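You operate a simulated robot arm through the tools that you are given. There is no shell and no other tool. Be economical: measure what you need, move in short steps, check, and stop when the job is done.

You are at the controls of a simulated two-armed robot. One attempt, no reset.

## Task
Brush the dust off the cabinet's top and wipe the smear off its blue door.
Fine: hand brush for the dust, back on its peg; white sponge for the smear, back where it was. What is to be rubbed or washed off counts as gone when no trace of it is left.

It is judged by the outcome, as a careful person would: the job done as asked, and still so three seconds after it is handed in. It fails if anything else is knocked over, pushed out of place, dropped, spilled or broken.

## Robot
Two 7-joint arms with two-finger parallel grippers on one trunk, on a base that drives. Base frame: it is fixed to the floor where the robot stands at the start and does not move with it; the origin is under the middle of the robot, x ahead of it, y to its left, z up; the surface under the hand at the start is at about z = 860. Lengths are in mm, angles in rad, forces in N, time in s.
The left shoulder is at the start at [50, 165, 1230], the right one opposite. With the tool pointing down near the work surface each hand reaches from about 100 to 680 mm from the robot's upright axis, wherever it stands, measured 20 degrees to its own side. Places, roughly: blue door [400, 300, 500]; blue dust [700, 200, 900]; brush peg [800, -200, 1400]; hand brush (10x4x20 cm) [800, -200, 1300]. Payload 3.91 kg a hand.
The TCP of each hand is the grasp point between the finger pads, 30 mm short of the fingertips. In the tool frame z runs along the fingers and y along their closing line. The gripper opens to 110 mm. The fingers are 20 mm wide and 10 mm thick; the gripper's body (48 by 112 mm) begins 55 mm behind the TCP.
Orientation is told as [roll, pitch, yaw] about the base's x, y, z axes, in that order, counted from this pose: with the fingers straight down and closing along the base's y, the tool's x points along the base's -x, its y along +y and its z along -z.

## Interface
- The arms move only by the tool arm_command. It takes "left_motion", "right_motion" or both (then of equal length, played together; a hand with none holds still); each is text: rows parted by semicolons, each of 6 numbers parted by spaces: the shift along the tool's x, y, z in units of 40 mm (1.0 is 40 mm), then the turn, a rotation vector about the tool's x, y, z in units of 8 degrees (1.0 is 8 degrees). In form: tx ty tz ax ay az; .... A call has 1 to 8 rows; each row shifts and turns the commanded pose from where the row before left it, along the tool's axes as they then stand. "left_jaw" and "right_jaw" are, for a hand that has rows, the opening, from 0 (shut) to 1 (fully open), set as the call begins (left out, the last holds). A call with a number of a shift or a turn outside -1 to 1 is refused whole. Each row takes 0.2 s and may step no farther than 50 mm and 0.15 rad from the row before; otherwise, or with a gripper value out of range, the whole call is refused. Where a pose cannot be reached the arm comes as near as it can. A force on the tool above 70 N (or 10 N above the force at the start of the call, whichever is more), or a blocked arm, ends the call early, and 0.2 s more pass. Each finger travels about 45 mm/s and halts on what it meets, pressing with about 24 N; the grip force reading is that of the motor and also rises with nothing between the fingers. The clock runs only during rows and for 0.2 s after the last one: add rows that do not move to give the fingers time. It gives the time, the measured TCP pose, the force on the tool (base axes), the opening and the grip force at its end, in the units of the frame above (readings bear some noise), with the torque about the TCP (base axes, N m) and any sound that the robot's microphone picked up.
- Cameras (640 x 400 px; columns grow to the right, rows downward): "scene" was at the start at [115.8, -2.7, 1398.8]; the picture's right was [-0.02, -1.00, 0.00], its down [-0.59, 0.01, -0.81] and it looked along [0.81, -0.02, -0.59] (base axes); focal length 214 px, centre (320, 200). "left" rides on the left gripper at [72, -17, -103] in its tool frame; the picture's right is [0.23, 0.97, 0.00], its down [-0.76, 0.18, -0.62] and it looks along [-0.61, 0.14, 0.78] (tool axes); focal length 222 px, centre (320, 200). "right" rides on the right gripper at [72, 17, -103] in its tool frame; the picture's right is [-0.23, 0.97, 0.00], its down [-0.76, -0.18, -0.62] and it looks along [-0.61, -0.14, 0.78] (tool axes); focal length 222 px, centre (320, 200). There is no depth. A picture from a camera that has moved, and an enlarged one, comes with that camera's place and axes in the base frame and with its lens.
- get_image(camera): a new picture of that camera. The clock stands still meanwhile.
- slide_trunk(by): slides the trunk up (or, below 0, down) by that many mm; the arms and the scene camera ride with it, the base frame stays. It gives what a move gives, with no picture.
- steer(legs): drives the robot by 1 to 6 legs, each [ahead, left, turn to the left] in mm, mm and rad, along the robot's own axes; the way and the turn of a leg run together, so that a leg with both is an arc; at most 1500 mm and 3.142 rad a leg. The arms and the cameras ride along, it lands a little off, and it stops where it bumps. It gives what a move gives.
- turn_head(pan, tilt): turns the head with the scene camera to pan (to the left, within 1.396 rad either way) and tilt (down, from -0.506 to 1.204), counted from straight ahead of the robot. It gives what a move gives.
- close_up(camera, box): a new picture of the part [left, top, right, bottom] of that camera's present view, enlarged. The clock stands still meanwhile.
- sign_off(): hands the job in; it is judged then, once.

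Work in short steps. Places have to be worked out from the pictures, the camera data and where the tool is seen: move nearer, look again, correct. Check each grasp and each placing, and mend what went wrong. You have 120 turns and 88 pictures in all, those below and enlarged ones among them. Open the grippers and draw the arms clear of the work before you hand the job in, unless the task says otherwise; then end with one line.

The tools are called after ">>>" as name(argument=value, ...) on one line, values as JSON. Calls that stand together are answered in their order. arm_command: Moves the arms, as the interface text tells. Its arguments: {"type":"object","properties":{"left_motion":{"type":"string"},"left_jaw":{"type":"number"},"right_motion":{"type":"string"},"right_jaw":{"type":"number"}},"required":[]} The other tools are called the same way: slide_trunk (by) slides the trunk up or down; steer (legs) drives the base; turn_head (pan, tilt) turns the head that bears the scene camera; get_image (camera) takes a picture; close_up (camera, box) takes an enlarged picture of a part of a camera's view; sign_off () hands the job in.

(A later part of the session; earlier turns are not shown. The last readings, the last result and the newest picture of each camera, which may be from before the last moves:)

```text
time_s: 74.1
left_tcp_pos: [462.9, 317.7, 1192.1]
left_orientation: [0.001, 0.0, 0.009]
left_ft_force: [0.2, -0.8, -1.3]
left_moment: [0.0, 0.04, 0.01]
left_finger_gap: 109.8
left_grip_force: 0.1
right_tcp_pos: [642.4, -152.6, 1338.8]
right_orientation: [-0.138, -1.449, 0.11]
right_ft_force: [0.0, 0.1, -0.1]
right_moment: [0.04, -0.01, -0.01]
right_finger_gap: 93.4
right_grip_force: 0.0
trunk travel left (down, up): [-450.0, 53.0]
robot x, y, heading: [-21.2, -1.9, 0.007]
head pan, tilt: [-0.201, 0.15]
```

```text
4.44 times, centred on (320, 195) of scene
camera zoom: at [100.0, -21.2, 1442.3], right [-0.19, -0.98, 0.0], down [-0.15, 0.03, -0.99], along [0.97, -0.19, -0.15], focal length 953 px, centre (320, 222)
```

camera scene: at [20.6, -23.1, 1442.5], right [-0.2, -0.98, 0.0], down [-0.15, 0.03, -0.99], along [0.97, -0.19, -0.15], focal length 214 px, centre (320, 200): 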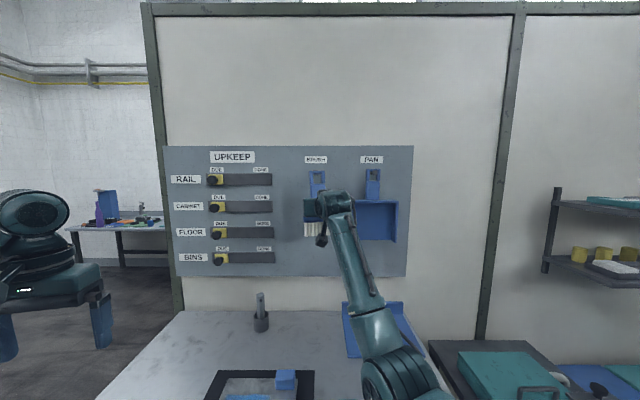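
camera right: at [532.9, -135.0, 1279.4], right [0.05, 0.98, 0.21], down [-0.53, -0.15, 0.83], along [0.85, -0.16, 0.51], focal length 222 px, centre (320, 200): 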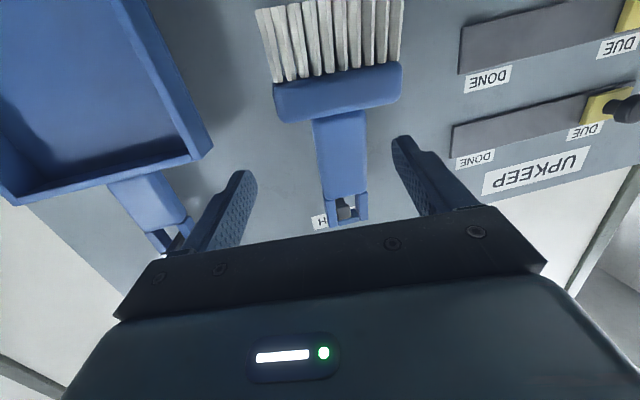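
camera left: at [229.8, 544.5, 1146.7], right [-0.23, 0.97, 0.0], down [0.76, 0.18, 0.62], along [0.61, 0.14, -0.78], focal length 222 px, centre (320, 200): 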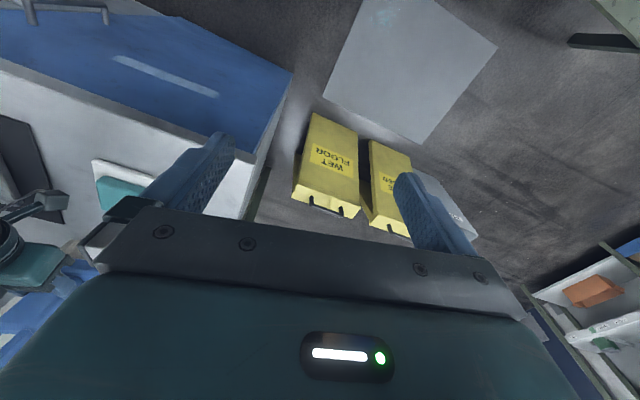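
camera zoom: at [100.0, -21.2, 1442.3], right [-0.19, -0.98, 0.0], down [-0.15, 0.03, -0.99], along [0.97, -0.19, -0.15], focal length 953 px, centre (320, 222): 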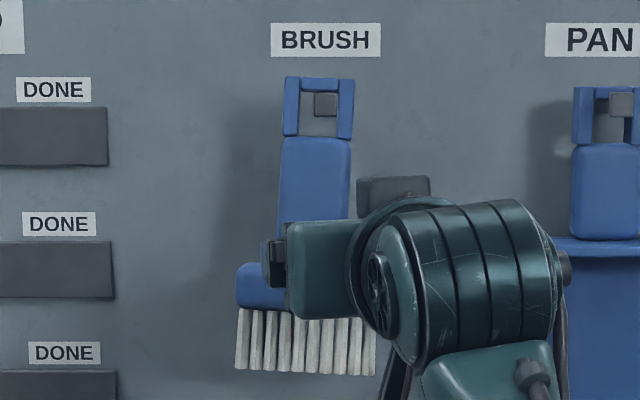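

The brush hangs, but seems drawn outward on the peg and slightly skewed. I look closer.

>>> close_up(camera="scene", box=[290, 160, 354, 200])

>>> close_up(camera="right", box=[240, 0, 440, 235])

```text
10.00 times, centred on (322, 180) of scene
camera zoom: at [100.0, -21.2, 1442.3], right [-0.19, -0.98, 0.0], down [-0.15, 0.03, -0.99], along [0.97, -0.19, -0.15], focal length 2145 px, centre (300, 400)
```

zoom: 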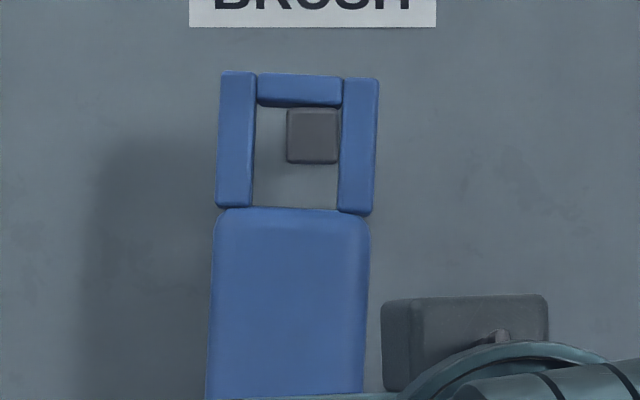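

```text
1.70 times, centred on (340, 118) of right
camera zoom: at [532.9, -135.0, 1279.4], right [0.05, 0.98, 0.21], down [-0.53, -0.15, 0.83], along [0.85, -0.16, 0.51], focal length 378 px, centre (286, 340)
```

zoom: 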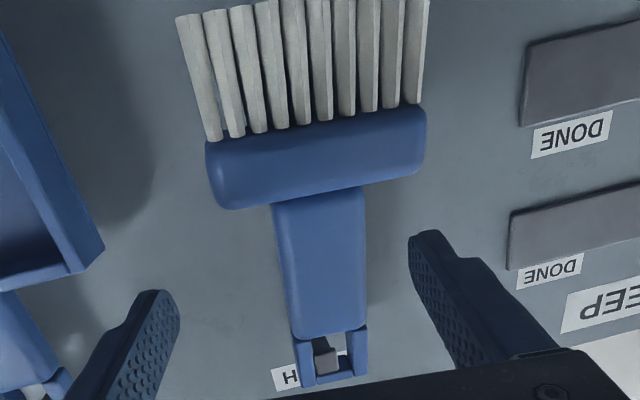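

The brush was pulled out toward the peg's tip. I close the fingers, raise to just below the loop, and push it gently back toward the board.

>>> arm_command(right_motion="-.45 0 -.05 0 0 0;-.45 0 -.05 0 0 0;0 0 0 0 0 0;0 0 0 0 0 0;0 0 .8 0 0 0;-.05 0 .5 0 0 0", right_jaw=0)

>>> get_image(camera="right")

```text
time_s: 75.5
left_tcp_pos: [462.4, 316.8, 1192.9]
left_orientation: [0.0, 0.002, 0.008]
left_ft_force: [0.0, 0.2, 0.0]
left_moment: [0.0, -0.01, 0.0]
left_finger_gap: 110.0
left_grip_force: 0.0
right_tcp_pos: [693.8, -157.9, 1373.2]
right_orientation: [-0.128, -1.455, 0.097]
right_ft_force: [-0.8, -0.8, 0.0]
right_moment: [-0.03, -0.04, -0.03]
right_finger_gap: 0.2
right_grip_force: 23.9
trunk travel left (down, up): [-450.0, 53.0]
robot x, y, heading: [-17.3, -4.8, 0.005]
head pan, tilt: [-0.201, 0.15]
```

```text
27 pictures are left
camera right: at [583.8, -138.9, 1313.7], right [0.06, 0.98, 0.21], down [-0.54, -0.15, 0.83], along [0.84, -0.16, 0.52], focal length 222 px, centre (320, 200)
```

right: 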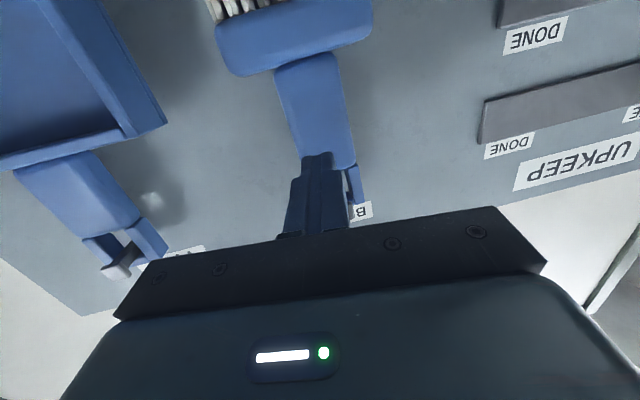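

Fingertips are at the handle's top. I nudge +3 mm in y and push forward in small rows.

>>> arm_command(right_motion=".1 .08 0 0 0 0;0 0 .25 0 0 0;0 0 .25 0 0 0;0 0 .15 0 0 0;0 0 .15 0 0 0")

>>> close_up(camera="scene", box=[280, 150, 376, 240])

```text
time_s: 76.7
left_tcp_pos: [462.8, 316.0, 1192.1]
left_orientation: [-0.001, 0.001, 0.01]
left_ft_force: [-0.4, -0.3, -0.1]
left_moment: [-0.04, 0.02, 0.03]
left_finger_gap: 110.0
left_grip_force: 0.1
right_tcp_pos: [726.5, -154.9, 1365.4]
right_orientation: [-0.129, -1.456, 0.098]
right_ft_force: [-0.3, -0.2, -0.2]
right_moment: [0.0, 0.04, -0.04]
right_finger_gap: 0.2
right_grip_force: 23.6
trunk travel left (down, up): [-450.0, 53.0]
robot x, y, heading: [-15.2, -1.8, 0.005]
head pan, tilt: [-0.201, 0.15]
```

```text
4.44 times, centred on (328, 195) of scene
camera zoom: at [100.2, -21.6, 1442.5], right [-0.19, -0.98, 0.0], down [-0.15, 0.03, -0.99], along [0.97, -0.19, -0.15], focal length 953 px, centre (284, 222)
```

zoom: 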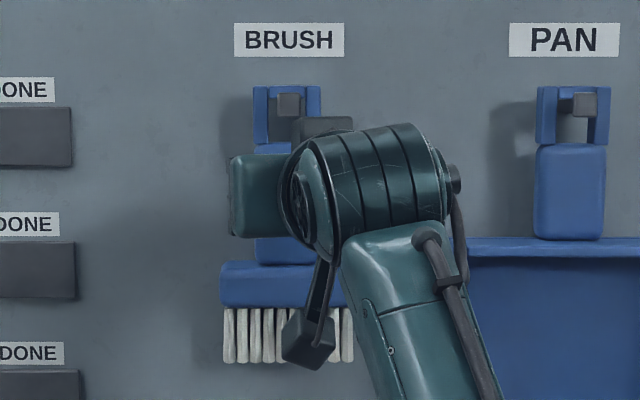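

The brush is back in its original place, level and with the peg protruding. I withdraw the hand.

>>> arm_command(right_motion="0 0 -.5 0 0 0;0 0 -1 0 0 0;0 0 -1 0 0 0;0 0 -1 0 0 0;0 0 0 0 1 0;0 0 0 0 1 0;0 0 0 0 1 0;0 0 0 0 1 0")

>>> close_up(camera="scene", box=[280, 150, 376, 240])

```text
time_s: 78.5
left_tcp_pos: [463.4, 314.9, 1191.8]
left_orientation: [0.001, 0.001, 0.009]
left_ft_force: [0.6, 0.2, 0.7]
left_moment: [0.0, 0.01, 0.0]
left_finger_gap: 109.9
left_grip_force: 0.2
right_tcp_pos: [587.5, -148.5, 1381.0]
right_orientation: [-0.023, -0.896, -0.01]
right_ft_force: [0.2, -0.6, -0.3]
right_moment: [0.0, 0.0, 0.03]
right_finger_gap: 0.0
right_grip_force: 24.0
trunk travel left (down, up): [-450.0, 53.0]
robot x, y, heading: [-18.4, -3.5, 0.007]
head pan, tilt: [-0.201, 0.15]
```

```text
4.44 times, centred on (328, 195) of scene
camera zoom: at [100.1, -21.5, 1442.5], right [-0.19, -0.98, 0.0], down [-0.15, 0.03, -0.99], along [0.97, -0.19, -0.15], focal length 953 px, centre (284, 222)
```

zoom: 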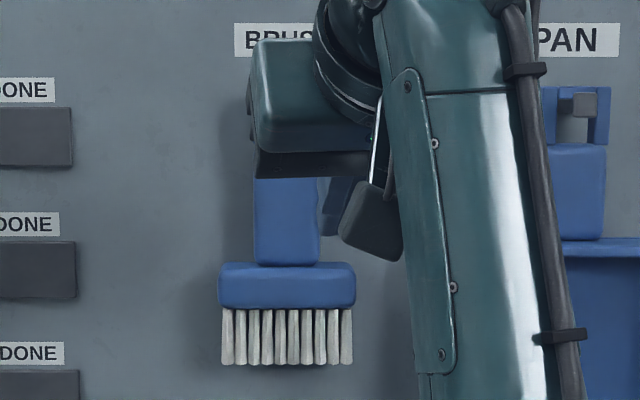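

The brush hangs properly. I turn the right hand back to fingers-down, and look at the sponges.

>>> arm_command(right_motion="0 -.5 0 0 1 0;0 -.5 0 0 1 0;0 -.5 0 0 1 0;0 -.5 0 0 1 0;.5 -.5 0 0 1 0;.5 -.5 0 0 1 0;.5 -.5 0 0 .4 0", right_jaw=1)

>>> turn_head(pan=-0.6, tilt=0.85)

>>> get_image(camera="scene")

>>> get_image(camera="right")

```text
time_s: 80.1
left_tcp_pos: [463.1, 317.5, 1192.0]
left_orientation: [0.0, -0.001, 0.009]
left_ft_force: [-1.1, 0.1, -0.2]
left_moment: [0.0, 0.01, 0.01]
left_finger_gap: 110.0
left_grip_force: 0.1
right_tcp_pos: [525.0, -287.1, 1370.6]
right_orientation: [-0.015, -0.005, -0.031]
right_ft_force: [0.0, 0.5, 0.2]
right_moment: [0.02, -0.02, -0.02]
right_finger_gap: 109.7
right_grip_force: 0.1
trunk travel left (down, up): [-450.0, 53.0]
robot x, y, heading: [-16.9, -1.1, 0.005]
head pan, tilt: [-0.201, 0.15]
```

```text
time_s: 81.2
left_tcp_pos: [463.8, 316.7, 1192.5]
left_orientation: [0.0, 0.002, 0.009]
left_ft_force: [0.1, -0.1, 0.0]
left_moment: [0.03, 0.0, -0.01]
left_finger_gap: 110.1
left_grip_force: 0.1
right_tcp_pos: [524.3, -287.4, 1372.1]
right_orientation: [-0.015, -0.006, -0.03]
right_ft_force: [0.1, 0.2, -0.1]
right_moment: [-0.01, -0.02, -0.01]
right_finger_gap: 109.9
right_grip_force: 0.1
trunk travel left (down, up): [-450.0, 53.0]
robot x, y, heading: [-19.0, -1.3, 0.003]
head pan, tilt: [-0.6, 0.85]
```

```text
24 pictures are left
camera scene: at [74.1, -47.4, 1380.2], right [-0.56, -0.83, 0.0], down [-0.62, 0.42, -0.66], along [0.55, -0.37, -0.75], focal length 214 px, centre (320, 200)
```

scene: 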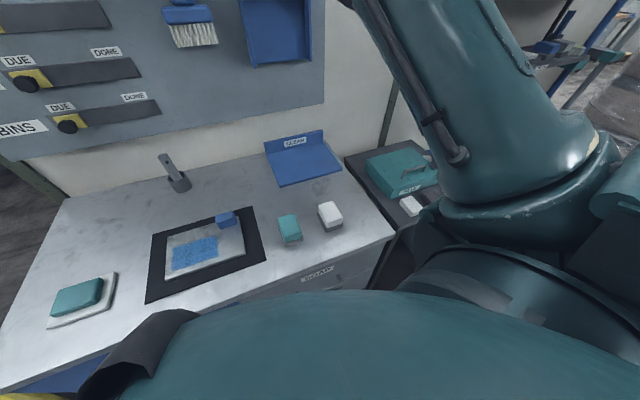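

```text
23 pictures are left
camera right: at [452.9, -267.9, 1474.8], right [0.26, 0.97, -0.01], down [0.75, -0.19, 0.63], along [0.61, -0.17, -0.78], focal length 222 px, centre (320, 200)
```

right: 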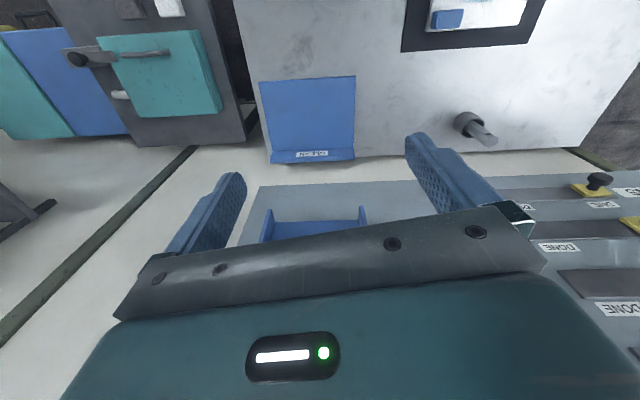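

I enlarge the two white candidates to be sure which is the sponge.

>>> close_up(camera="scene", box=[260, 130, 450, 290])

```text
2.50 times, centred on (355, 210) of scene
camera zoom: at [74.1, -47.4, 1380.2], right [-0.56, -0.83, 0.0], down [-0.62, 0.42, -0.66], along [0.55, -0.37, -0.75], focal length 536 px, centre (232, 175)
```

zoom: 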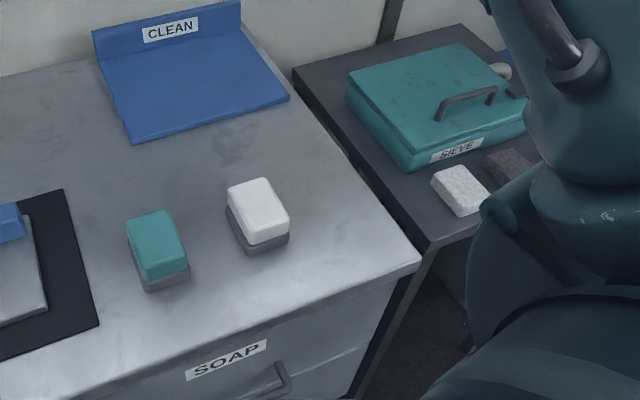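

The cabinet's white piece is the sponge (the other, by the sieve, is a rough stone). It is ~50 (y) × 72 (x) mm at about (368, −282). I bring the right hand above it.

>>> arm_command(right_motion=".47 0 .95 0 0 0;.47 0 .95 0 0 0;.47 0 .95 0 0 0;.47 0 .95 0 0 0;.47 0 .95 0 0 0;.47 0 .95 0 0 0;.47 0 .95 0 0 0;.47 0 .95 0 0 0")

>>> get_image(camera="right")

```text
time_s: 83.0
left_tcp_pos: [464.7, 315.0, 1191.5]
left_orientation: [0.0, 0.002, 0.008]
left_ft_force: [0.3, 0.2, 0.4]
left_moment: [0.0, 0.0, 0.01]
left_finger_gap: 110.1
left_grip_force: 0.1
right_tcp_pos: [380.6, -304.5, 1068.6]
right_orientation: [-0.003, -0.006, -0.036]
right_ft_force: [0.7, 0.1, -0.4]
right_moment: [0.0, 0.01, 0.0]
right_finger_gap: 109.9
right_grip_force: 0.2
right hand out of reach, approached as far as the arm can: row 6, 7, 8
trunk travel left (down, up): [-450.0, 53.0]
robot x, y, heading: [-19.8, -6.7, 0.009]
head pan, tilt: [-0.6, 0.85]
```

```text
21 pictures are left
camera right: at [309.6, -285.3, 1171.9], right [0.26, 0.97, 0.0], down [0.75, -0.2, 0.63], along [0.61, -0.16, -0.78], focal length 222 px, centre (320, 200)
```

right: 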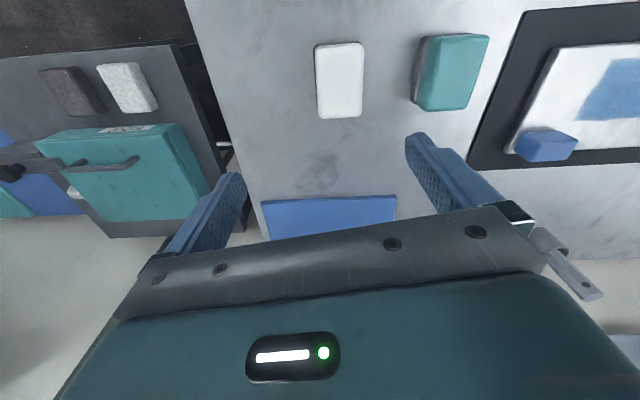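

The sponge is at (366, −277), its long axis turned about −15°. I turn the hand by −13° and go down to z≈960 above it.

>>> arm_command(right_motion="0 0 .7 0 0 .8;0 0 .7 0 0 .8;.1 .05 .7 0 0 0;.1 .05 .6 0 0 0;0 0 0 0 0 0")

>>> get_image(camera="right")

```text
time_s: 84.2
left_tcp_pos: [462.6, 316.7, 1193.4]
left_orientation: [0.001, 0.001, 0.009]
left_ft_force: [0.2, 0.0, -0.6]
left_moment: [-0.02, 0.03, 0.01]
left_finger_gap: 110.3
left_grip_force: 0.1
right_tcp_pos: [376.6, -304.8, 960.1]
right_orientation: [-0.014, -0.008, -0.254]
right_ft_force: [0.6, 0.5, -0.4]
right_moment: [0.03, 0.02, -0.03]
right_finger_gap: 110.5
right_grip_force: 0.2
trunk travel left (down, up): [-450.0, 53.0]
robot x, y, heading: [-22.3, -2.9, 0.008]
head pan, tilt: [-0.6, 0.85]
```

```text
20 pictures are left
camera right: at [310.7, -268.4, 1062.9], right [0.46, 0.89, -0.01], down [0.69, -0.35, 0.63], along [0.56, -0.3, -0.78], focal length 222 px, centre (320, 200)
```

right: 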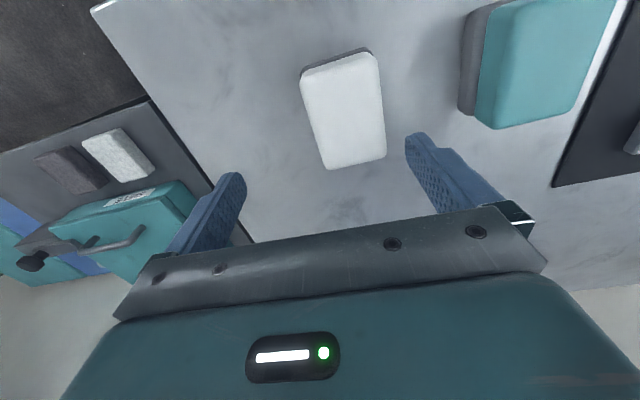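

I correct to the sponge centre (366, −277), turn back 3.5°, then lower to z≈910.

>>> arm_command(right_motion=".2 .31 0 0 0 -.45;.21 .31 0 0 0 0;0 0 .6 0 0 0;0 0 .6 0 0 0;0 0 0 0 0 0")

>>> get_image(camera="right")

```text
time_s: 85.4
left_tcp_pos: [462.0, 316.4, 1191.8]
left_orientation: [0.001, 0.0, 0.008]
left_ft_force: [0.1, -0.3, -0.8]
left_moment: [-0.05, 0.0, -0.01]
left_finger_gap: 110.2
left_grip_force: 0.0
right_tcp_pos: [371.0, -304.1, 908.3]
right_orientation: [-0.015, -0.008, -0.19]
right_ft_force: [0.7, 0.7, 0.1]
right_moment: [0.01, 0.01, 0.02]
right_finger_gap: 109.8
right_grip_force: 0.1
right hand out of reach, approached as far as the arm can: row 1, 2
trunk travel left (down, up): [-450.0, 53.0]
robot x, y, heading: [-18.6, -3.7, 0.003]
head pan, tilt: [-0.6, 0.85]
```

```text
19 pictures are left
camera right: at [302.7, -273.6, 1011.5], right [0.41, 0.91, -0.01], down [0.71, -0.31, 0.63], along [0.57, -0.27, -0.78], focal length 222 px, centre (320, 200)
```

right: 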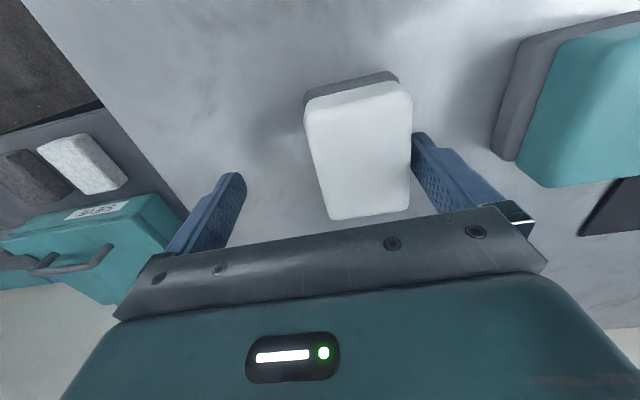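

The arm cannot go further inward in y here, so I strafe the base 26 mm left to centre the fingers on the sponge, then check.

>>> steer(legs=[[0, 26, 0]])

>>> get_image(camera="right")

```text
time_s: 86.3
left_tcp_pos: [464.1, 341.8, 1191.8]
left_orientation: [-0.001, -0.001, 0.008]
left_ft_force: [0.0, -0.7, 0.0]
left_moment: [0.0, -0.01, 0.03]
left_finger_gap: 109.9
left_grip_force: 0.0
right_tcp_pos: [371.5, -279.5, 909.3]
right_orientation: [-0.013, -0.007, -0.191]
right_ft_force: [0.1, 0.4, 0.4]
right_moment: [0.02, 0.0, -0.01]
right_finger_gap: 109.9
right_grip_force: 0.1
trunk travel left (down, up): [-450.0, 53.0]
robot x, y, heading: [-20.7, 23.3, 0.004]
head pan, tilt: [-0.6, 0.85]
```

```text
18 pictures are left
camera right: at [302.5, -247.4, 1011.9], right [0.41, 0.91, -0.01], down [0.71, -0.31, 0.63], along [0.57, -0.27, -0.78], focal length 222 px, centre (320, 200)
```

right: 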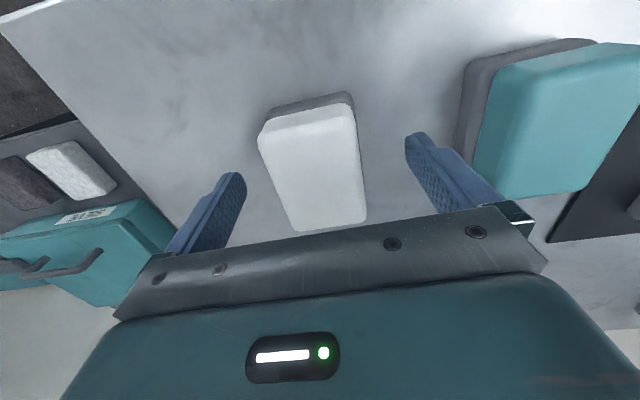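

Centred. I note the place pose (371, −279.5, 909, yaw −0.19) and close the fingers on the sponge, then lift a little.

>>> arm_command(right_motion="0 0 0 0 0 0;0 0 0 0 0 0;0 0 0 0 0 0;0 0 0 0 0 0;0 0 0 0 0 0;0 0 0 0 0 0;0 0 0 0 0 0", right_jaw=0)

>>> arm_command(right_motion="0 0 -.5 0 0 0;0 0 -1 0 0 0;0 0 -1 0 0 0;0 0 -1 0 0 0")

>>> get_image(camera="right")

```text
time_s: 87.9
left_tcp_pos: [462.5, 342.3, 1191.7]
left_orientation: [0.0, 0.0, 0.008]
left_ft_force: [-0.4, 0.1, 0.1]
left_moment: [0.0, -0.01, 0.02]
left_finger_gap: 110.1
left_grip_force: 0.1
right_tcp_pos: [370.4, -280.1, 908.1]
right_orientation: [-0.014, -0.005, -0.192]
right_ft_force: [-0.2, -0.2, 0.4]
right_moment: [0.0, -0.01, 0.01]
right_finger_gap: 54.1
right_grip_force: 24.3
trunk travel left (down, up): [-450.0, 53.0]
robot x, y, heading: [-20.1, 22.5, 0.004]
head pan, tilt: [-0.6, 0.85]
```

```text
time_s: 88.9
left_tcp_pos: [462.0, 343.0, 1191.9]
left_orientation: [0.0, 0.001, 0.008]
left_ft_force: [-0.7, 0.1, -0.5]
left_moment: [-0.05, 0.0, 0.01]
left_finger_gap: 110.0
left_grip_force: 0.1
right_tcp_pos: [367.2, -282.0, 1047.9]
right_orientation: [-0.004, 0.0, -0.204]
right_ft_force: [-1.1, 0.6, -0.8]
right_moment: [-0.04, -0.05, 0.0]
right_finger_gap: 54.4
right_grip_force: 24.2
right hand out of reach, approached as far as the arm can: row 4
trunk travel left (down, up): [-450.0, 53.0]
robot x, y, heading: [-20.5, 22.2, 0.006]
head pan, tilt: [-0.6, 0.85]
```

```text
17 pictures are left
camera right: at [301.3, -251.5, 1150.6], right [0.42, 0.91, 0.0], down [0.71, -0.33, 0.62], along [0.57, -0.26, -0.78], focal length 222 px, centre (320, 200)
```

right: 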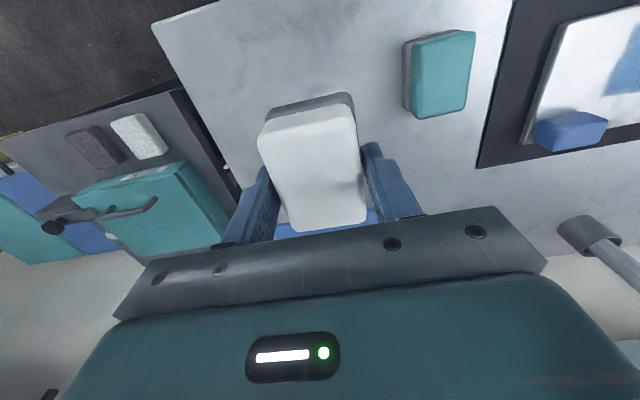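

The whole two-layer sponge is held firmly. Before backing away for the door, I glance to the left-rear for obstacles.

>>> turn_head(pan=1.396, tilt=0.5)

>>> get_image(camera="scene")

```text
time_s: 90.8
left_tcp_pos: [462.8, 341.3, 1192.2]
left_orientation: [0.001, 0.002, 0.01]
left_ft_force: [-0.8, 0.3, -0.1]
left_moment: [-0.01, 0.0, -0.03]
left_finger_gap: 110.1
left_grip_force: 0.2
right_tcp_pos: [369.9, -282.5, 1048.0]
right_orientation: [0.0, -0.004, -0.2]
right_ft_force: [0.0, 1.0, -0.3]
right_moment: [0.0, -0.02, -0.01]
right_finger_gap: 54.2
right_grip_force: 24.0
trunk travel left (down, up): [-450.0, 53.0]
robot x, y, heading: [-23.9, 23.6, 0.006]
head pan, tilt: [1.396, 0.499]
```

```text
16 pictures are left
camera scene: at [24.5, 111.8, 1410.2], right [0.99, -0.17, 0.0], down [-0.08, -0.47, -0.88], along [0.15, 0.87, -0.48], focal length 214 px, centre (320, 200)
```

scene: 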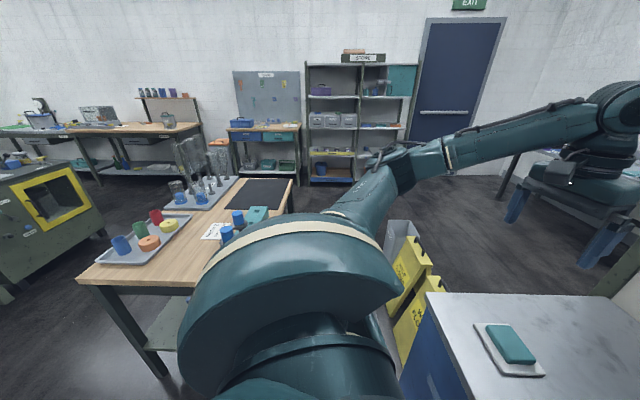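

A table with jars stands to the left-rear (nearest corner ≈ (−320, 618)), so I keep the base at y≈170. Also the cabinet front is turned about −12°. I back 300 mm, strafe 150 left, then lower the trunk 400.

>>> steer(legs=[[-300, 0, 0], [0, 150, 0]])

>>> slide_trunk(by=-400)

>>> turn_head(pan=0.1, tilt=0.45)

>>> get_image(camera="scene")

```text
time_s: 94.5
left_tcp_pos: [161.4, 492.9, 1192.1]
left_orientation: [0.0, 0.0, 0.009]
left_ft_force: [0.9, 0.3, 0.2]
left_moment: [0.0, 0.0, 0.03]
left_finger_gap: 110.0
left_grip_force: 0.2
right_tcp_pos: [68.1, -130.0, 1047.2]
right_orientation: [-0.002, -0.003, -0.202]
right_ft_force: [-0.3, -0.2, -0.3]
right_moment: [-0.02, 0.02, 0.01]
right_finger_gap: 54.3
right_grip_force: 24.3
trunk travel left (down, up): [-450.0, 53.0]
robot x, y, heading: [-322.6, 172.1, 0.006]
head pan, tilt: [1.396, 0.499]
```

```text
time_s: 98.3
left_tcp_pos: [160.4, 493.2, 792.5]
left_orientation: [0.001, -0.001, 0.01]
left_ft_force: [-0.7, 0.4, 0.0]
left_moment: [0.01, -0.01, 0.0]
left_finger_gap: 110.1
left_grip_force: 0.0
right_tcp_pos: [67.2, -131.9, 646.7]
right_orientation: [0.002, -0.002, -0.202]
right_ft_force: [0.1, -0.5, -0.1]
right_moment: [-0.01, -0.01, 0.04]
right_finger_gap: 54.1
right_grip_force: 23.8
trunk travel left (down, up): [-50.0, 453.0]
robot x, y, heading: [-323.4, 170.8, 0.008]
head pan, tilt: [1.396, 0.499]
```

```text
time_s: 99.8
left_tcp_pos: [160.3, 491.7, 792.7]
left_orientation: [0.001, 0.0, 0.009]
left_ft_force: [-0.7, -1.1, 0.0]
left_moment: [0.02, -0.01, -0.02]
left_finger_gap: 109.8
left_grip_force: 0.1
right_tcp_pos: [66.6, -132.2, 646.2]
right_orientation: [0.002, -0.003, -0.203]
right_ft_force: [0.2, 0.7, -0.5]
right_moment: [0.0, -0.03, -0.02]
right_finger_gap: 54.2
right_grip_force: 23.8
trunk travel left (down, up): [-50.0, 453.0]
robot x, y, heading: [-322.0, 172.7, 0.006]
head pan, tilt: [0.099, 0.45]
```

```text
15 pictures are left
camera scene: at [-202.0, 181.9, 1014.6], right [0.11, -0.99, 0.0], down [-0.43, -0.05, -0.9], along [0.9, 0.1, -0.44], focal length 214 px, centre (320, 200)
```

scene: 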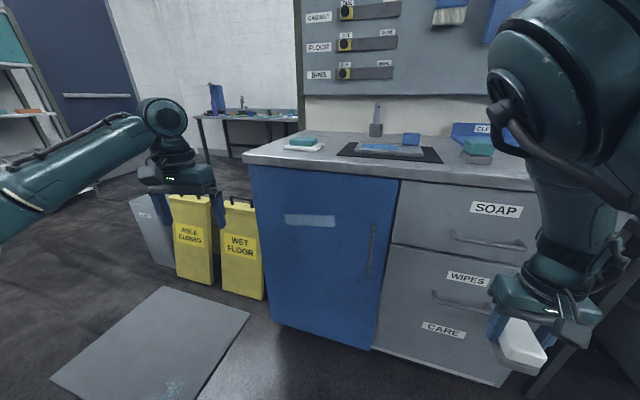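

Clear view: smear centre triangulates to (384, 276, 653), spanning y≈192–372. I move the hand forward-left in front of the cabinet before pitching it up.

>>> arm_command(right_motion="-.5 .877 0 0 0 0;-.5 .877 0 0 0 0;-.5 .877 0 0 0 0;-.5 .877 0 0 0 0;-.5 .877 0 0 0 0;-.5 .877 0 0 0 0")

>>> arm_command(right_motion="0 .4 0 0 -1 0;0 .4 0 0 -1 0;0 .4 0 0 -1 0;0 .4 0 0 -1 0;0 .4 0 0 -1 0;0 .4 0 0 -1 0")

>>> get_image(camera="scene")

```text
time_s: 101.2
left_tcp_pos: [160.7, 492.3, 791.6]
left_orientation: [-0.001, 0.0, 0.007]
left_ft_force: [-0.1, 0.5, 0.4]
left_moment: [-0.01, -0.01, 0.01]
left_finger_gap: 110.0
left_grip_force: 0.1
right_tcp_pos: [257.7, -22.5, 641.8]
right_orientation: [-0.002, -0.003, -0.2]
right_ft_force: [-0.2, -0.3, -0.9]
right_moment: [-0.01, 0.02, 0.02]
right_finger_gap: 54.2
right_grip_force: 24.0
right hand out of reach, approached as far as the arm can: row 1, 2, 3, 4, 5, 6
trunk travel left (down, up): [-50.0, 453.0]
robot x, y, heading: [-321.4, 173.0, 0.011]
head pan, tilt: [0.099, 0.45]
```

```text
time_s: 101.7
left_tcp_pos: [158.0, 492.5, 794.0]
left_orientation: [-0.001, -0.005, 0.007]
left_ft_force: [0.2, 0.4, -0.4]
left_moment: [0.01, 0.02, -0.02]
left_finger_gap: 109.7
left_grip_force: 0.1
right_tcp_pos: [280.1, -23.8, 642.0]
right_orientation: [-0.002, -0.142, -0.204]
right_ft_force: [-30.8, 4.2, 17.0]
right_moment: [-0.28, -2.69, 0.25]
right_finger_gap: 54.2
right_grip_force: 24.0
right hand out of reach, approached as far as the arm can: row 1, 2
trunk travel left (down, up): [-50.0, 453.0]
robot x, y, heading: [-322.3, 173.7, 0.01]
head pan, tilt: [0.099, 0.45]
stopped in row 2 (right hand): the force on the tool passed its limit at 101 N (the readings are from after the stop); the commanded pose is now the measured one
```

```text
14 pictures are left
camera scene: at [-206.3, 182.5, 1015.5], right [0.1, -0.99, 0.0], down [-0.43, -0.05, -0.9], along [0.9, 0.09, -0.43], focal length 214 px, centre (320, 200)
```

scene: 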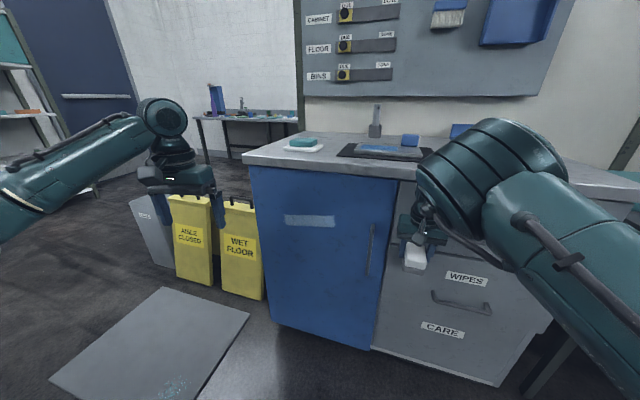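

The sponge met the drawer front. I back the base off 130 mm and pitch the hand up there.

>>> steer(legs=[[-130, 0, 0]])

>>> arm_command(right_motion="0 0 0 0 -1 0;0 0 0 0 -1 0;0 0 0 0 -1 0;0 0 0 0 -1 0;0 0 0 0 -1 0;0 0 0 0 -1 0;0 0 0 0 -1 0;0 0 0 0 -1 0")

>>> get_image(camera="scene")

```text
time_s: 103.0
left_tcp_pos: [31.9, 494.1, 792.1]
left_orientation: [-0.001, 0.002, 0.013]
left_ft_force: [-0.9, 0.2, -0.8]
left_moment: [0.01, -0.04, 0.0]
left_finger_gap: 109.8
left_grip_force: 0.1
right_tcp_pos: [157.9, -23.9, 636.8]
right_orientation: [-0.002, -0.141, -0.2]
right_ft_force: [0.0, -0.2, -0.6]
right_moment: [-0.01, 0.01, 0.0]
right_finger_gap: 54.3
right_grip_force: 24.7
trunk travel left (down, up): [-50.0, 453.0]
robot x, y, heading: [-448.9, 170.5, 0.011]
head pan, tilt: [0.099, 0.45]
```

```text
time_s: 104.8
left_tcp_pos: [32.6, 491.8, 791.1]
left_orientation: [0.001, 0.002, 0.012]
left_ft_force: [-0.6, -0.1, 0.0]
left_moment: [0.01, -0.05, 0.01]
left_finger_gap: 110.2
left_grip_force: 0.0
right_tcp_pos: [226.9, -112.6, 645.0]
right_orientation: [0.022, -1.209, -0.214]
right_ft_force: [0.1, -0.5, 0.6]
right_moment: [-0.02, 0.05, 0.0]
right_finger_gap: 54.1
right_grip_force: 23.7
right hand out of reach, approached as far as the arm can: row 1, 2, 3, 4, 5, 6, 7
trunk travel left (down, up): [-50.0, 453.0]
robot x, y, heading: [-447.9, 173.6, 0.004]
head pan, tilt: [0.099, 0.45]
```

```text
13 pictures are left
camera scene: at [-329.0, 181.3, 1014.7], right [0.11, -0.99, 0.0], down [-0.43, -0.05, -0.9], along [0.9, 0.1, -0.44], focal length 214 px, centre (320, 200)
```

scene: 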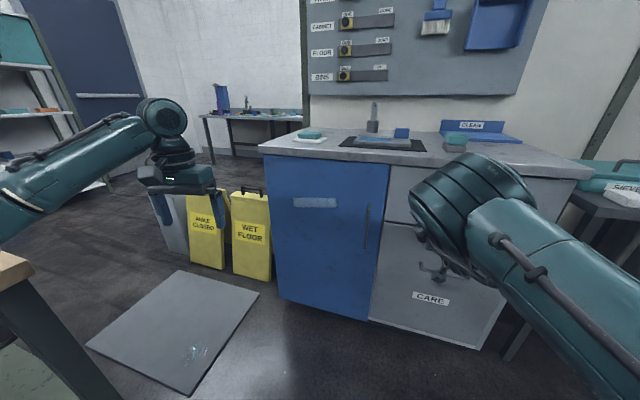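

The hand is now near level. I draw it back ~60 mm to clear the drawer handles, finish pitching to level, and shift left along the door's direction.

>>> arm_command(right_motion="0 0 -.8 0 -.8 0;0 0 -.8 0 -.8 0;0 1 0 0 -.8 0;0 1 0 0 0 0;0 1 0 0 0 0;0 1 0 0 0 0;0 1 0 0 0 0;0 1 0 0 0 0")

>>> get_image(camera="scene")

```text
time_s: 106.3
left_tcp_pos: [31.2, 491.4, 792.8]
left_orientation: [0.0, 0.001, 0.008]
left_ft_force: [-0.6, -0.4, -0.4]
left_moment: [-0.01, -0.02, -0.01]
left_finger_gap: 110.0
left_grip_force: 0.0
right_tcp_pos: [278.0, -61.5, 631.6]
right_orientation: [0.337, -1.541, -0.546]
right_ft_force: [-19.5, 4.2, 6.5]
right_moment: [0.14, -0.33, 0.63]
right_finger_gap: 54.3
right_grip_force: 24.3
right hand out of reach, approached as far as the arm can: row 1, 2, 3, 4, 5, 6, 7
trunk travel left (down, up): [-50.0, 453.0]
robot x, y, heading: [-447.7, 170.0, 0.009]
head pan, tilt: [0.099, 0.45]
stopped in row 7 (right hand): the force on the tool passed its limit at 184 N (the readings are from after the stop); the commanded pose is now the measured one
```

```text
12 pictures are left
camera scene: at [-331.5, 181.2, 1015.0], right [0.11, -0.99, 0.0], down [-0.43, -0.05, -0.9], along [0.9, 0.09, -0.43], focal length 214 px, centre (320, 200)
```

scene: 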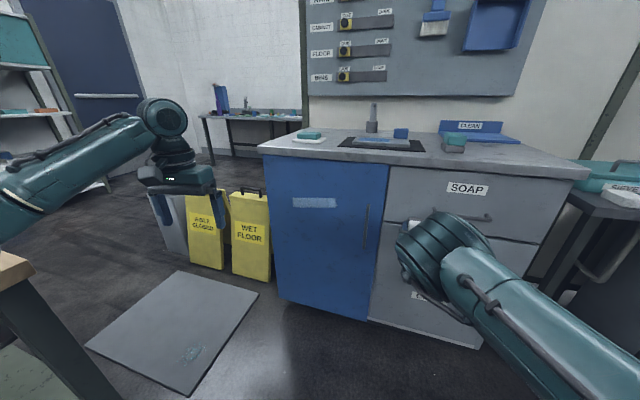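

Reaching closer than ~700 mm isn't possible level here, which pushed the hand forward. Plan: fold the left arm forward/up (away from the jar table), back off, lower the trunk by 50, and turn the base left so the right arm reaches the door stretched.

>>> arm_command(left_motion="-.6 -.6 -.75 0 0 0;-.6 -.6 -.75 0 0 0;-.6 -.6 -.75 0 0 0;-.6 -.6 -.75 0 0 0;-.6 -.6 -.75 0 0 0")

>>> steer(legs=[[-90, 0, 0]])

>>> slide_trunk(by=-48)

>>> get_image(camera="scene")

```text
time_s: 107.5
left_tcp_pos: [138.9, 385.6, 926.0]
left_orientation: [-0.001, -0.003, 0.008]
left_ft_force: [-0.1, -1.1, 0.0]
left_moment: [0.03, 0.03, 0.01]
left_finger_gap: 110.0
left_grip_force: 0.0
left hand out of reach, approached as far as the arm can: row 5
right_tcp_pos: [278.8, -63.5, 629.9]
right_orientation: [0.292, -1.539, -0.506]
right_ft_force: [-34.0, 6.4, 8.6]
right_moment: [0.16, -0.55, 1.04]
right_finger_gap: 54.1
right_grip_force: 23.7
trunk travel left (down, up): [-50.0, 453.0]
robot x, y, heading: [-453.5, 174.5, 0.01]
head pan, tilt: [0.099, 0.45]
```

```text
time_s: 108.6
left_tcp_pos: [50.9, 381.4, 924.4]
left_orientation: [0.002, -0.001, 0.007]
left_ft_force: [-1.3, -0.2, -1.1]
left_moment: [0.02, 0.03, -0.02]
left_finger_gap: 110.1
left_grip_force: 0.0
right_tcp_pos: [189.1, -66.3, 629.4]
right_orientation: [0.276, -1.537, -0.487]
right_ft_force: [0.0, -0.1, 0.0]
right_moment: [0.02, -0.01, -0.05]
right_finger_gap: 54.3
right_grip_force: 25.0
trunk travel left (down, up): [-50.0, 453.0]
robot x, y, heading: [-540.5, 170.9, -0.001]
head pan, tilt: [0.099, 0.45]
```

```text
time_s: 109.5
left_tcp_pos: [51.0, 382.2, 878.0]
left_orientation: [-0.001, -0.002, 0.007]
left_ft_force: [0.2, 0.2, -0.3]
left_moment: [-0.01, -0.02, 0.0]
left_finger_gap: 110.1
left_grip_force: 0.0
right_tcp_pos: [188.0, -66.2, 582.6]
right_orientation: [0.278, -1.537, -0.491]
right_ft_force: [-0.3, -0.1, -0.9]
right_moment: [0.0, 0.01, 0.01]
right_finger_gap: 54.2
right_grip_force: 24.2
trunk travel left (down, up): [-2.0, 501.0]
robot x, y, heading: [-538.3, 172.2, 0.005]
head pan, tilt: [0.099, 0.45]
```

```text
11 pictures are left
camera scene: at [-418.6, 180.0, 966.6], right [0.1, -0.99, 0.0], down [-0.43, -0.04, -0.9], along [0.9, 0.09, -0.44], focal length 214 px, centre (320, 200)
```

scene: 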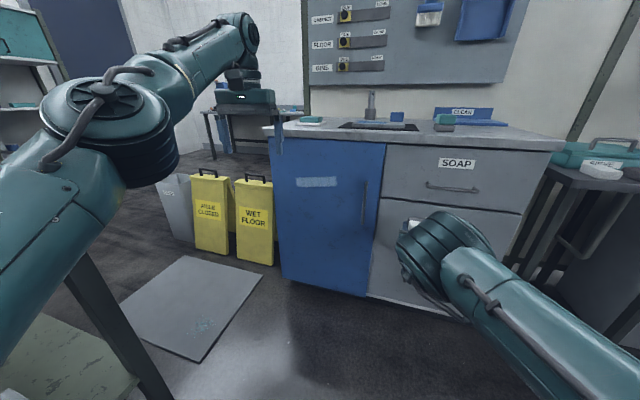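

The jar table's edge is really at y≈760, so there is more room, and the left elbow is tucked in. I strafe 180 left, then raise the right hand to z≈650 and move it left and a little forward.

>>> steer(legs=[[0, 180, 0]])

>>> arm_command(right_motion="-.8 .3 .4 0 0 0;-.8 .5 .3 0 0 0;0 .8 0 0 0 0;0 .8 0 0 0 0")

>>> get_image(camera="scene")

```text
time_s: 111.7
left_tcp_pos: [49.6, 567.0, 878.4]
left_orientation: [0.0, 0.001, 0.006]
left_ft_force: [0.0, 0.2, -0.1]
left_moment: [-0.04, 0.04, -0.02]
left_finger_gap: 109.9
left_grip_force: 0.1
right_tcp_pos: [189.2, 118.5, 581.9]
right_orientation: [0.276, -1.537, -0.488]
right_ft_force: [0.0, -0.2, -1.1]
right_moment: [0.0, 0.01, 0.01]
right_finger_gap: 54.0
right_grip_force: 24.4
trunk travel left (down, up): [-2.0, 501.0]
robot x, y, heading: [-539.7, 356.8, 0.011]
head pan, tilt: [0.099, 0.45]
```

```text
time_s: 112.7
left_tcp_pos: [50.2, 564.5, 876.8]
left_orientation: [-0.001, -0.001, 0.008]
left_ft_force: [0.6, 0.3, -0.4]
left_moment: [0.0, -0.04, 0.01]
left_finger_gap: 110.0
left_grip_force: 0.1
right_tcp_pos: [229.9, 146.1, 645.3]
right_orientation: [0.348, -1.537, -0.553]
right_ft_force: [-0.4, 0.4, -1.3]
right_moment: [-0.05, -0.01, -0.03]
right_finger_gap: 54.1
right_grip_force: 24.4
right hand out of reach, approached as far as the arm can: row 3, 4
trunk travel left (down, up): [-2.0, 501.0]
robot x, y, heading: [-536.7, 353.7, 0.006]
head pan, tilt: [0.099, 0.45]
```

```text
10 pictures are left
camera scene: at [-419.4, 363.8, 966.6], right [0.1, -0.99, 0.0], down [-0.43, -0.05, -0.9], along [0.9, 0.09, -0.44], focal length 214 px, centre (320, 200)
```

scene: 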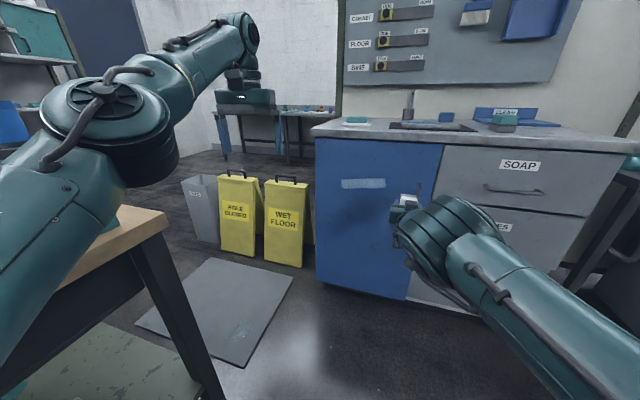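

The level pitch is what limits the wrist. I relax the pitch by 20° (sponge's upper edge then leads) and move left.

>>> arm_command(right_motion="0 0 0 0 .85 0;0 0 0 0 .85 0;0 0 0 0 .85 0;0 1 0 0 0 0;0 1 0 0 0 0;0 1 0 0 0 0;0 0 0 0 0 0")

```text
time_s: 114.3
left_tcp_pos: [49.3, 566.3, 877.3]
left_orientation: [0.0, 0.0, 0.007]
left_ft_force: [0.1, 0.3, -0.1]
left_moment: [0.04, -0.01, 0.01]
left_finger_gap: 110.1
left_grip_force: 0.1
right_tcp_pos: [237.3, 169.7, 647.8]
right_orientation: [0.046, -1.181, -0.236]
right_ft_force: [0.0, 0.5, -0.4]
right_moment: [0.0, 0.02, -0.01]
right_finger_gap: 54.5
right_grip_force: 23.9
right hand out of reach, approached as far as the arm can: row 4, 5, 6
trunk travel left (down, up): [-2.0, 501.0]
robot x, y, heading: [-539.4, 352.5, 0.01]
head pan, tilt: [0.099, 0.45]
```

Possibly now it is the far limit. I pull the hand back 80 mm and try left again.

>>> arm_command(right_motion=".35 0 -.9 0 0 0;.35 0 -.9 0 0 0;0 1 0 0 0 0;0 1 0 0 0 0;0 1 0 0 0 0;0 0 0 0 0 0")

```text
time_s: 115.7
left_tcp_pos: [49.0, 565.2, 877.5]
left_orientation: [0.0, 0.001, 0.008]
left_ft_force: [-0.5, 0.5, -0.8]
left_moment: [0.0, 0.0, 0.01]
left_finger_gap: 109.7
left_grip_force: 0.0
right_tcp_pos: [235.8, 163.9, 644.6]
right_orientation: [0.033, -1.182, -0.235]
right_ft_force: [0.4, 0.3, -0.7]
right_moment: [0.0, 0.01, -0.05]
right_finger_gap: 54.2
right_grip_force: 23.9
right hand out of reach, approached as far as the arm can: row 1, 2, 3, 4, 5
trunk travel left (down, up): [-2.0, 501.0]
robot x, y, heading: [-538.7, 357.8, 0.008]
head pan, tilt: [0.099, 0.45]
```

The hand's −12° yaw is the restriction. I turn the hand's yaw to about 0 (the sponge's right edge then leads) and try left again.

>>> arm_command(right_motion="0 0 0 -.7 0 -.28;0 0 0 -.7 0 -.28;0 1 0 0 0 0;0 1 0 0 0 0;0 1 0 0 0 0;0 0 0 0 0 0")

```text
time_s: 117.1
left_tcp_pos: [49.7, 566.2, 878.1]
left_orientation: [0.0, -0.001, 0.009]
left_ft_force: [0.4, 0.2, -0.2]
left_moment: [0.01, -0.03, 0.04]
left_finger_gap: 110.0
left_grip_force: 0.0
right_tcp_pos: [264.7, 300.2, 624.3]
right_orientation: [0.027, -1.183, -0.023]
right_ft_force: [-0.1, -0.4, 0.8]
right_moment: [0.0, -0.05, 0.02]
right_finger_gap: 54.2
right_grip_force: 24.0
right hand out of reach, approached as far as the arm can: row 1, 2, 3, 4, 5
trunk travel left (down, up): [-2.0, 501.0]
robot x, y, heading: [-538.8, 354.5, 0.003]
head pan, tilt: [0.099, 0.45]
```

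That works: TCP (265, 300, 624). I look at the arrangement.

>>> close_up(camera="scene", box=[300, 130, 480, 260])

```text
3.08 times, centred on (390, 195) of scene
camera zoom: at [-419.5, 363.8, 966.6], right [0.1, -0.99, 0.0], down [-0.43, -0.05, -0.9], along [0.9, 0.09, -0.44], focal length 660 px, centre (105, 215)
```

zoom: 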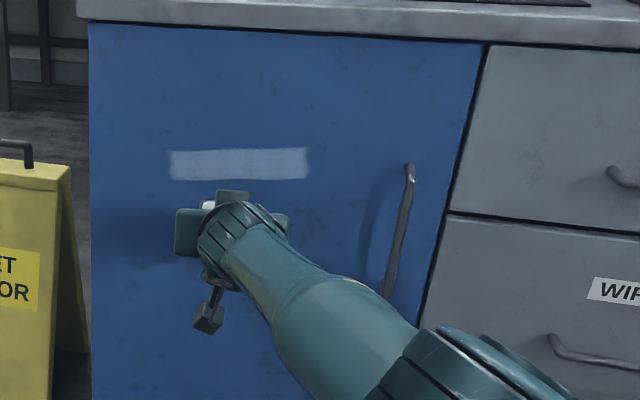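

The smear runs slanted: (366,195,669) to (403,363,644), ~40 mm tall. I set the hand ~50 mm further left relative to the base and up to z≈650, so that the base itself can do the sweep.

>>> arm_command(right_motion="-.5 .5 -.1 0 0 0;-.3 .5 0 0 0 0;0 .4 0 0 0 0;0 0 0 0 -.7 0;0 0 0 0 -.7 0;0 0 0 0 0 0")

```text
time_s: 118.5
left_tcp_pos: [49.3, 566.2, 876.5]
left_orientation: [0.001, 0.001, 0.006]
left_ft_force: [-1.2, 0.1, 0.0]
left_moment: [-0.01, 0.0, 0.0]
left_finger_gap: 110.2
left_grip_force: 0.1
right_tcp_pos: [262.3, 346.3, 656.0]
right_orientation: [0.061, -1.38, -0.06]
right_ft_force: [0.2, -0.5, -0.2]
right_moment: [-0.03, 0.0, -0.04]
right_finger_gap: 54.4
right_grip_force: 24.0
right hand out of reach, approached as far as the arm can: row 1, 2, 3, 4
trunk travel left (down, up): [-2.0, 501.0]
robot x, y, heading: [-537.8, 354.6, 0.001]
head pan, tilt: [0.099, 0.45]
```

Excellent pose: (262, 346, 656), pitch −1.38. I strafe right 131 mm to the smear's right end and drive forward 40 mm toward contact.

>>> steer(legs=[[0, -131, 0], [38, 0, 0]])

>>> close_up(camera="scene", box=[220, 130, 400, 260])

```text
time_s: 120.8
left_tcp_pos: [89.1, 435.6, 876.6]
left_orientation: [0.0, -0.001, 0.004]
left_ft_force: [-0.1, -0.3, 0.0]
left_moment: [0.0, 0.01, 0.0]
left_finger_gap: 110.0
left_grip_force: 0.0
right_tcp_pos: [299.8, 214.1, 656.9]
right_orientation: [0.054, -1.382, -0.059]
right_ft_force: [0.2, -0.1, -1.1]
right_moment: [-0.01, 0.03, 0.01]
right_finger_gap: 54.4
right_grip_force: 24.5
trunk travel left (down, up): [-2.0, 501.0]
robot x, y, heading: [-501.7, 231.1, 0.004]
head pan, tilt: [0.099, 0.45]
```

```text
3.08 times, centred on (310, 195) of scene
camera zoom: at [-381.7, 234.7, 966.6], right [0.1, -0.99, 0.0], down [-0.43, -0.04, -0.9], along [0.9, 0.09, -0.44], focal length 660 px, centre (351, 215)
```

zoom: 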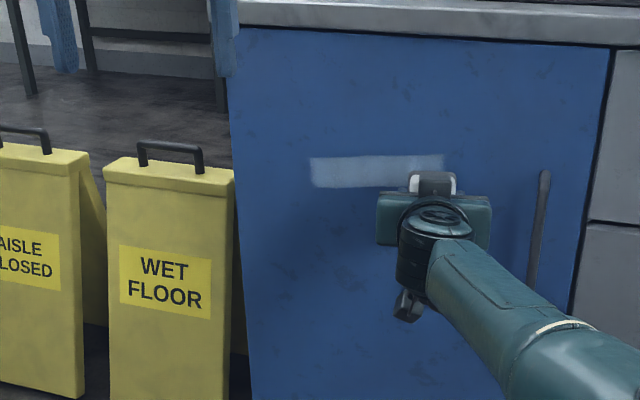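

The sponge is in front of the smear's right end. I drive forward in small steps to touch.

>>> steer(legs=[[12, 0, 0]])

```text
time_s: 121.5
left_tcp_pos: [99.2, 435.0, 877.2]
left_orientation: [0.0, 0.0, 0.003]
left_ft_force: [0.3, 0.3, 0.5]
left_moment: [0.01, -0.01, -0.01]
left_finger_gap: 109.9
left_grip_force: 0.1
right_tcp_pos: [310.6, 214.1, 656.3]
right_orientation: [0.054, -1.38, -0.059]
right_ft_force: [0.5, -0.1, -0.1]
right_moment: [0.05, -0.04, -0.02]
right_finger_gap: 54.3
right_grip_force: 24.4
trunk travel left (down, up): [-2.0, 501.0]
robot x, y, heading: [-491.5, 223.9, 0.002]
head pan, tilt: [0.099, 0.45]
```

No contact yet; another 12 mm.

>>> steer(legs=[[12, 0, 0]])

```text
time_s: 122.3
left_tcp_pos: [112.4, 435.7, 877.9]
left_orientation: [-0.001, 0.0, 0.003]
left_ft_force: [0.1, 0.7, -0.1]
left_moment: [0.01, 0.03, -0.05]
left_finger_gap: 110.0
left_grip_force: 0.1
right_tcp_pos: [323.1, 214.2, 658.2]
right_orientation: [0.052, -1.382, -0.056]
right_ft_force: [1.0, -0.5, -1.1]
right_moment: [0.01, 0.0, 0.02]
right_finger_gap: 54.3
right_grip_force: 24.1
trunk travel left (down, up): [-2.0, 501.0]
robot x, y, heading: [-479.3, 228.8, 0.003]
head pan, tilt: [0.099, 0.45]
```

>>> steer(legs=[[8, 0, 0]])

```text
time_s: 123.1
left_tcp_pos: [116.9, 433.0, 878.0]
left_orientation: [0.0, 0.0, 0.003]
left_ft_force: [0.0, -0.2, -0.8]
left_moment: [0.02, 0.0, -0.04]
left_finger_gap: 109.8
left_grip_force: 0.0
right_tcp_pos: [325.8, 214.4, 656.7]
right_orientation: [0.046, -1.377, -0.059]
right_ft_force: [-18.3, -2.8, 4.1]
right_moment: [-0.23, -0.24, -0.75]
right_finger_gap: 54.4
right_grip_force: 24.1
trunk travel left (down, up): [-2.0, 501.0]
robot x, y, heading: [-472.4, 229.0, -0.001]
head pan, tilt: [0.099, 0.45]
stopped in leg 1: the force on the tool passed its limit at 79 N (the readings are from after the stop); the commanded pose is now the measured one
```

Contact (18 N, right edge). I sweep left along the door's slant in a 45 mm step and check the force.

>>> steer(legs=[[9, 45, 0]])

>>> close_up(camera="scene", box=[220, 130, 400, 260])

```text
time_s: 124.0
left_tcp_pos: [117.8, 443.5, 877.7]
left_orientation: [-0.001, -0.001, 0.001]
left_ft_force: [0.8, 0.9, -0.1]
left_moment: [0.01, 0.01, 0.03]
left_finger_gap: 110.0
left_grip_force: 0.1
right_tcp_pos: [327.7, 214.9, 657.0]
right_orientation: [0.031, -1.377, -0.069]
right_ft_force: [-24.4, -2.7, 6.0]
right_moment: [-0.3, -0.26, -1.03]
right_finger_gap: 54.4
right_grip_force: 24.3
trunk travel left (down, up): [-2.0, 501.0]
robot x, y, heading: [-470.1, 238.0, -0.008]
head pan, tilt: [0.099, 0.45]
stopped in leg 1: the force on the tool passed its limit at 86 N (the readings are from after the stop); the commanded pose is now the measured one
```

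```text
3.08 times, centred on (310, 195) of scene
camera zoom: at [-352.8, 244.4, 966.9], right [0.1, -1.0, 0.0], down [-0.43, -0.04, -0.9], along [0.9, 0.09, -0.43], focal length 660 px, centre (351, 215)
```

zoom: 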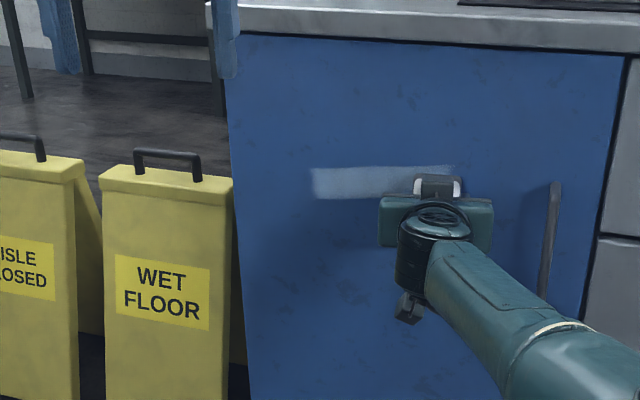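

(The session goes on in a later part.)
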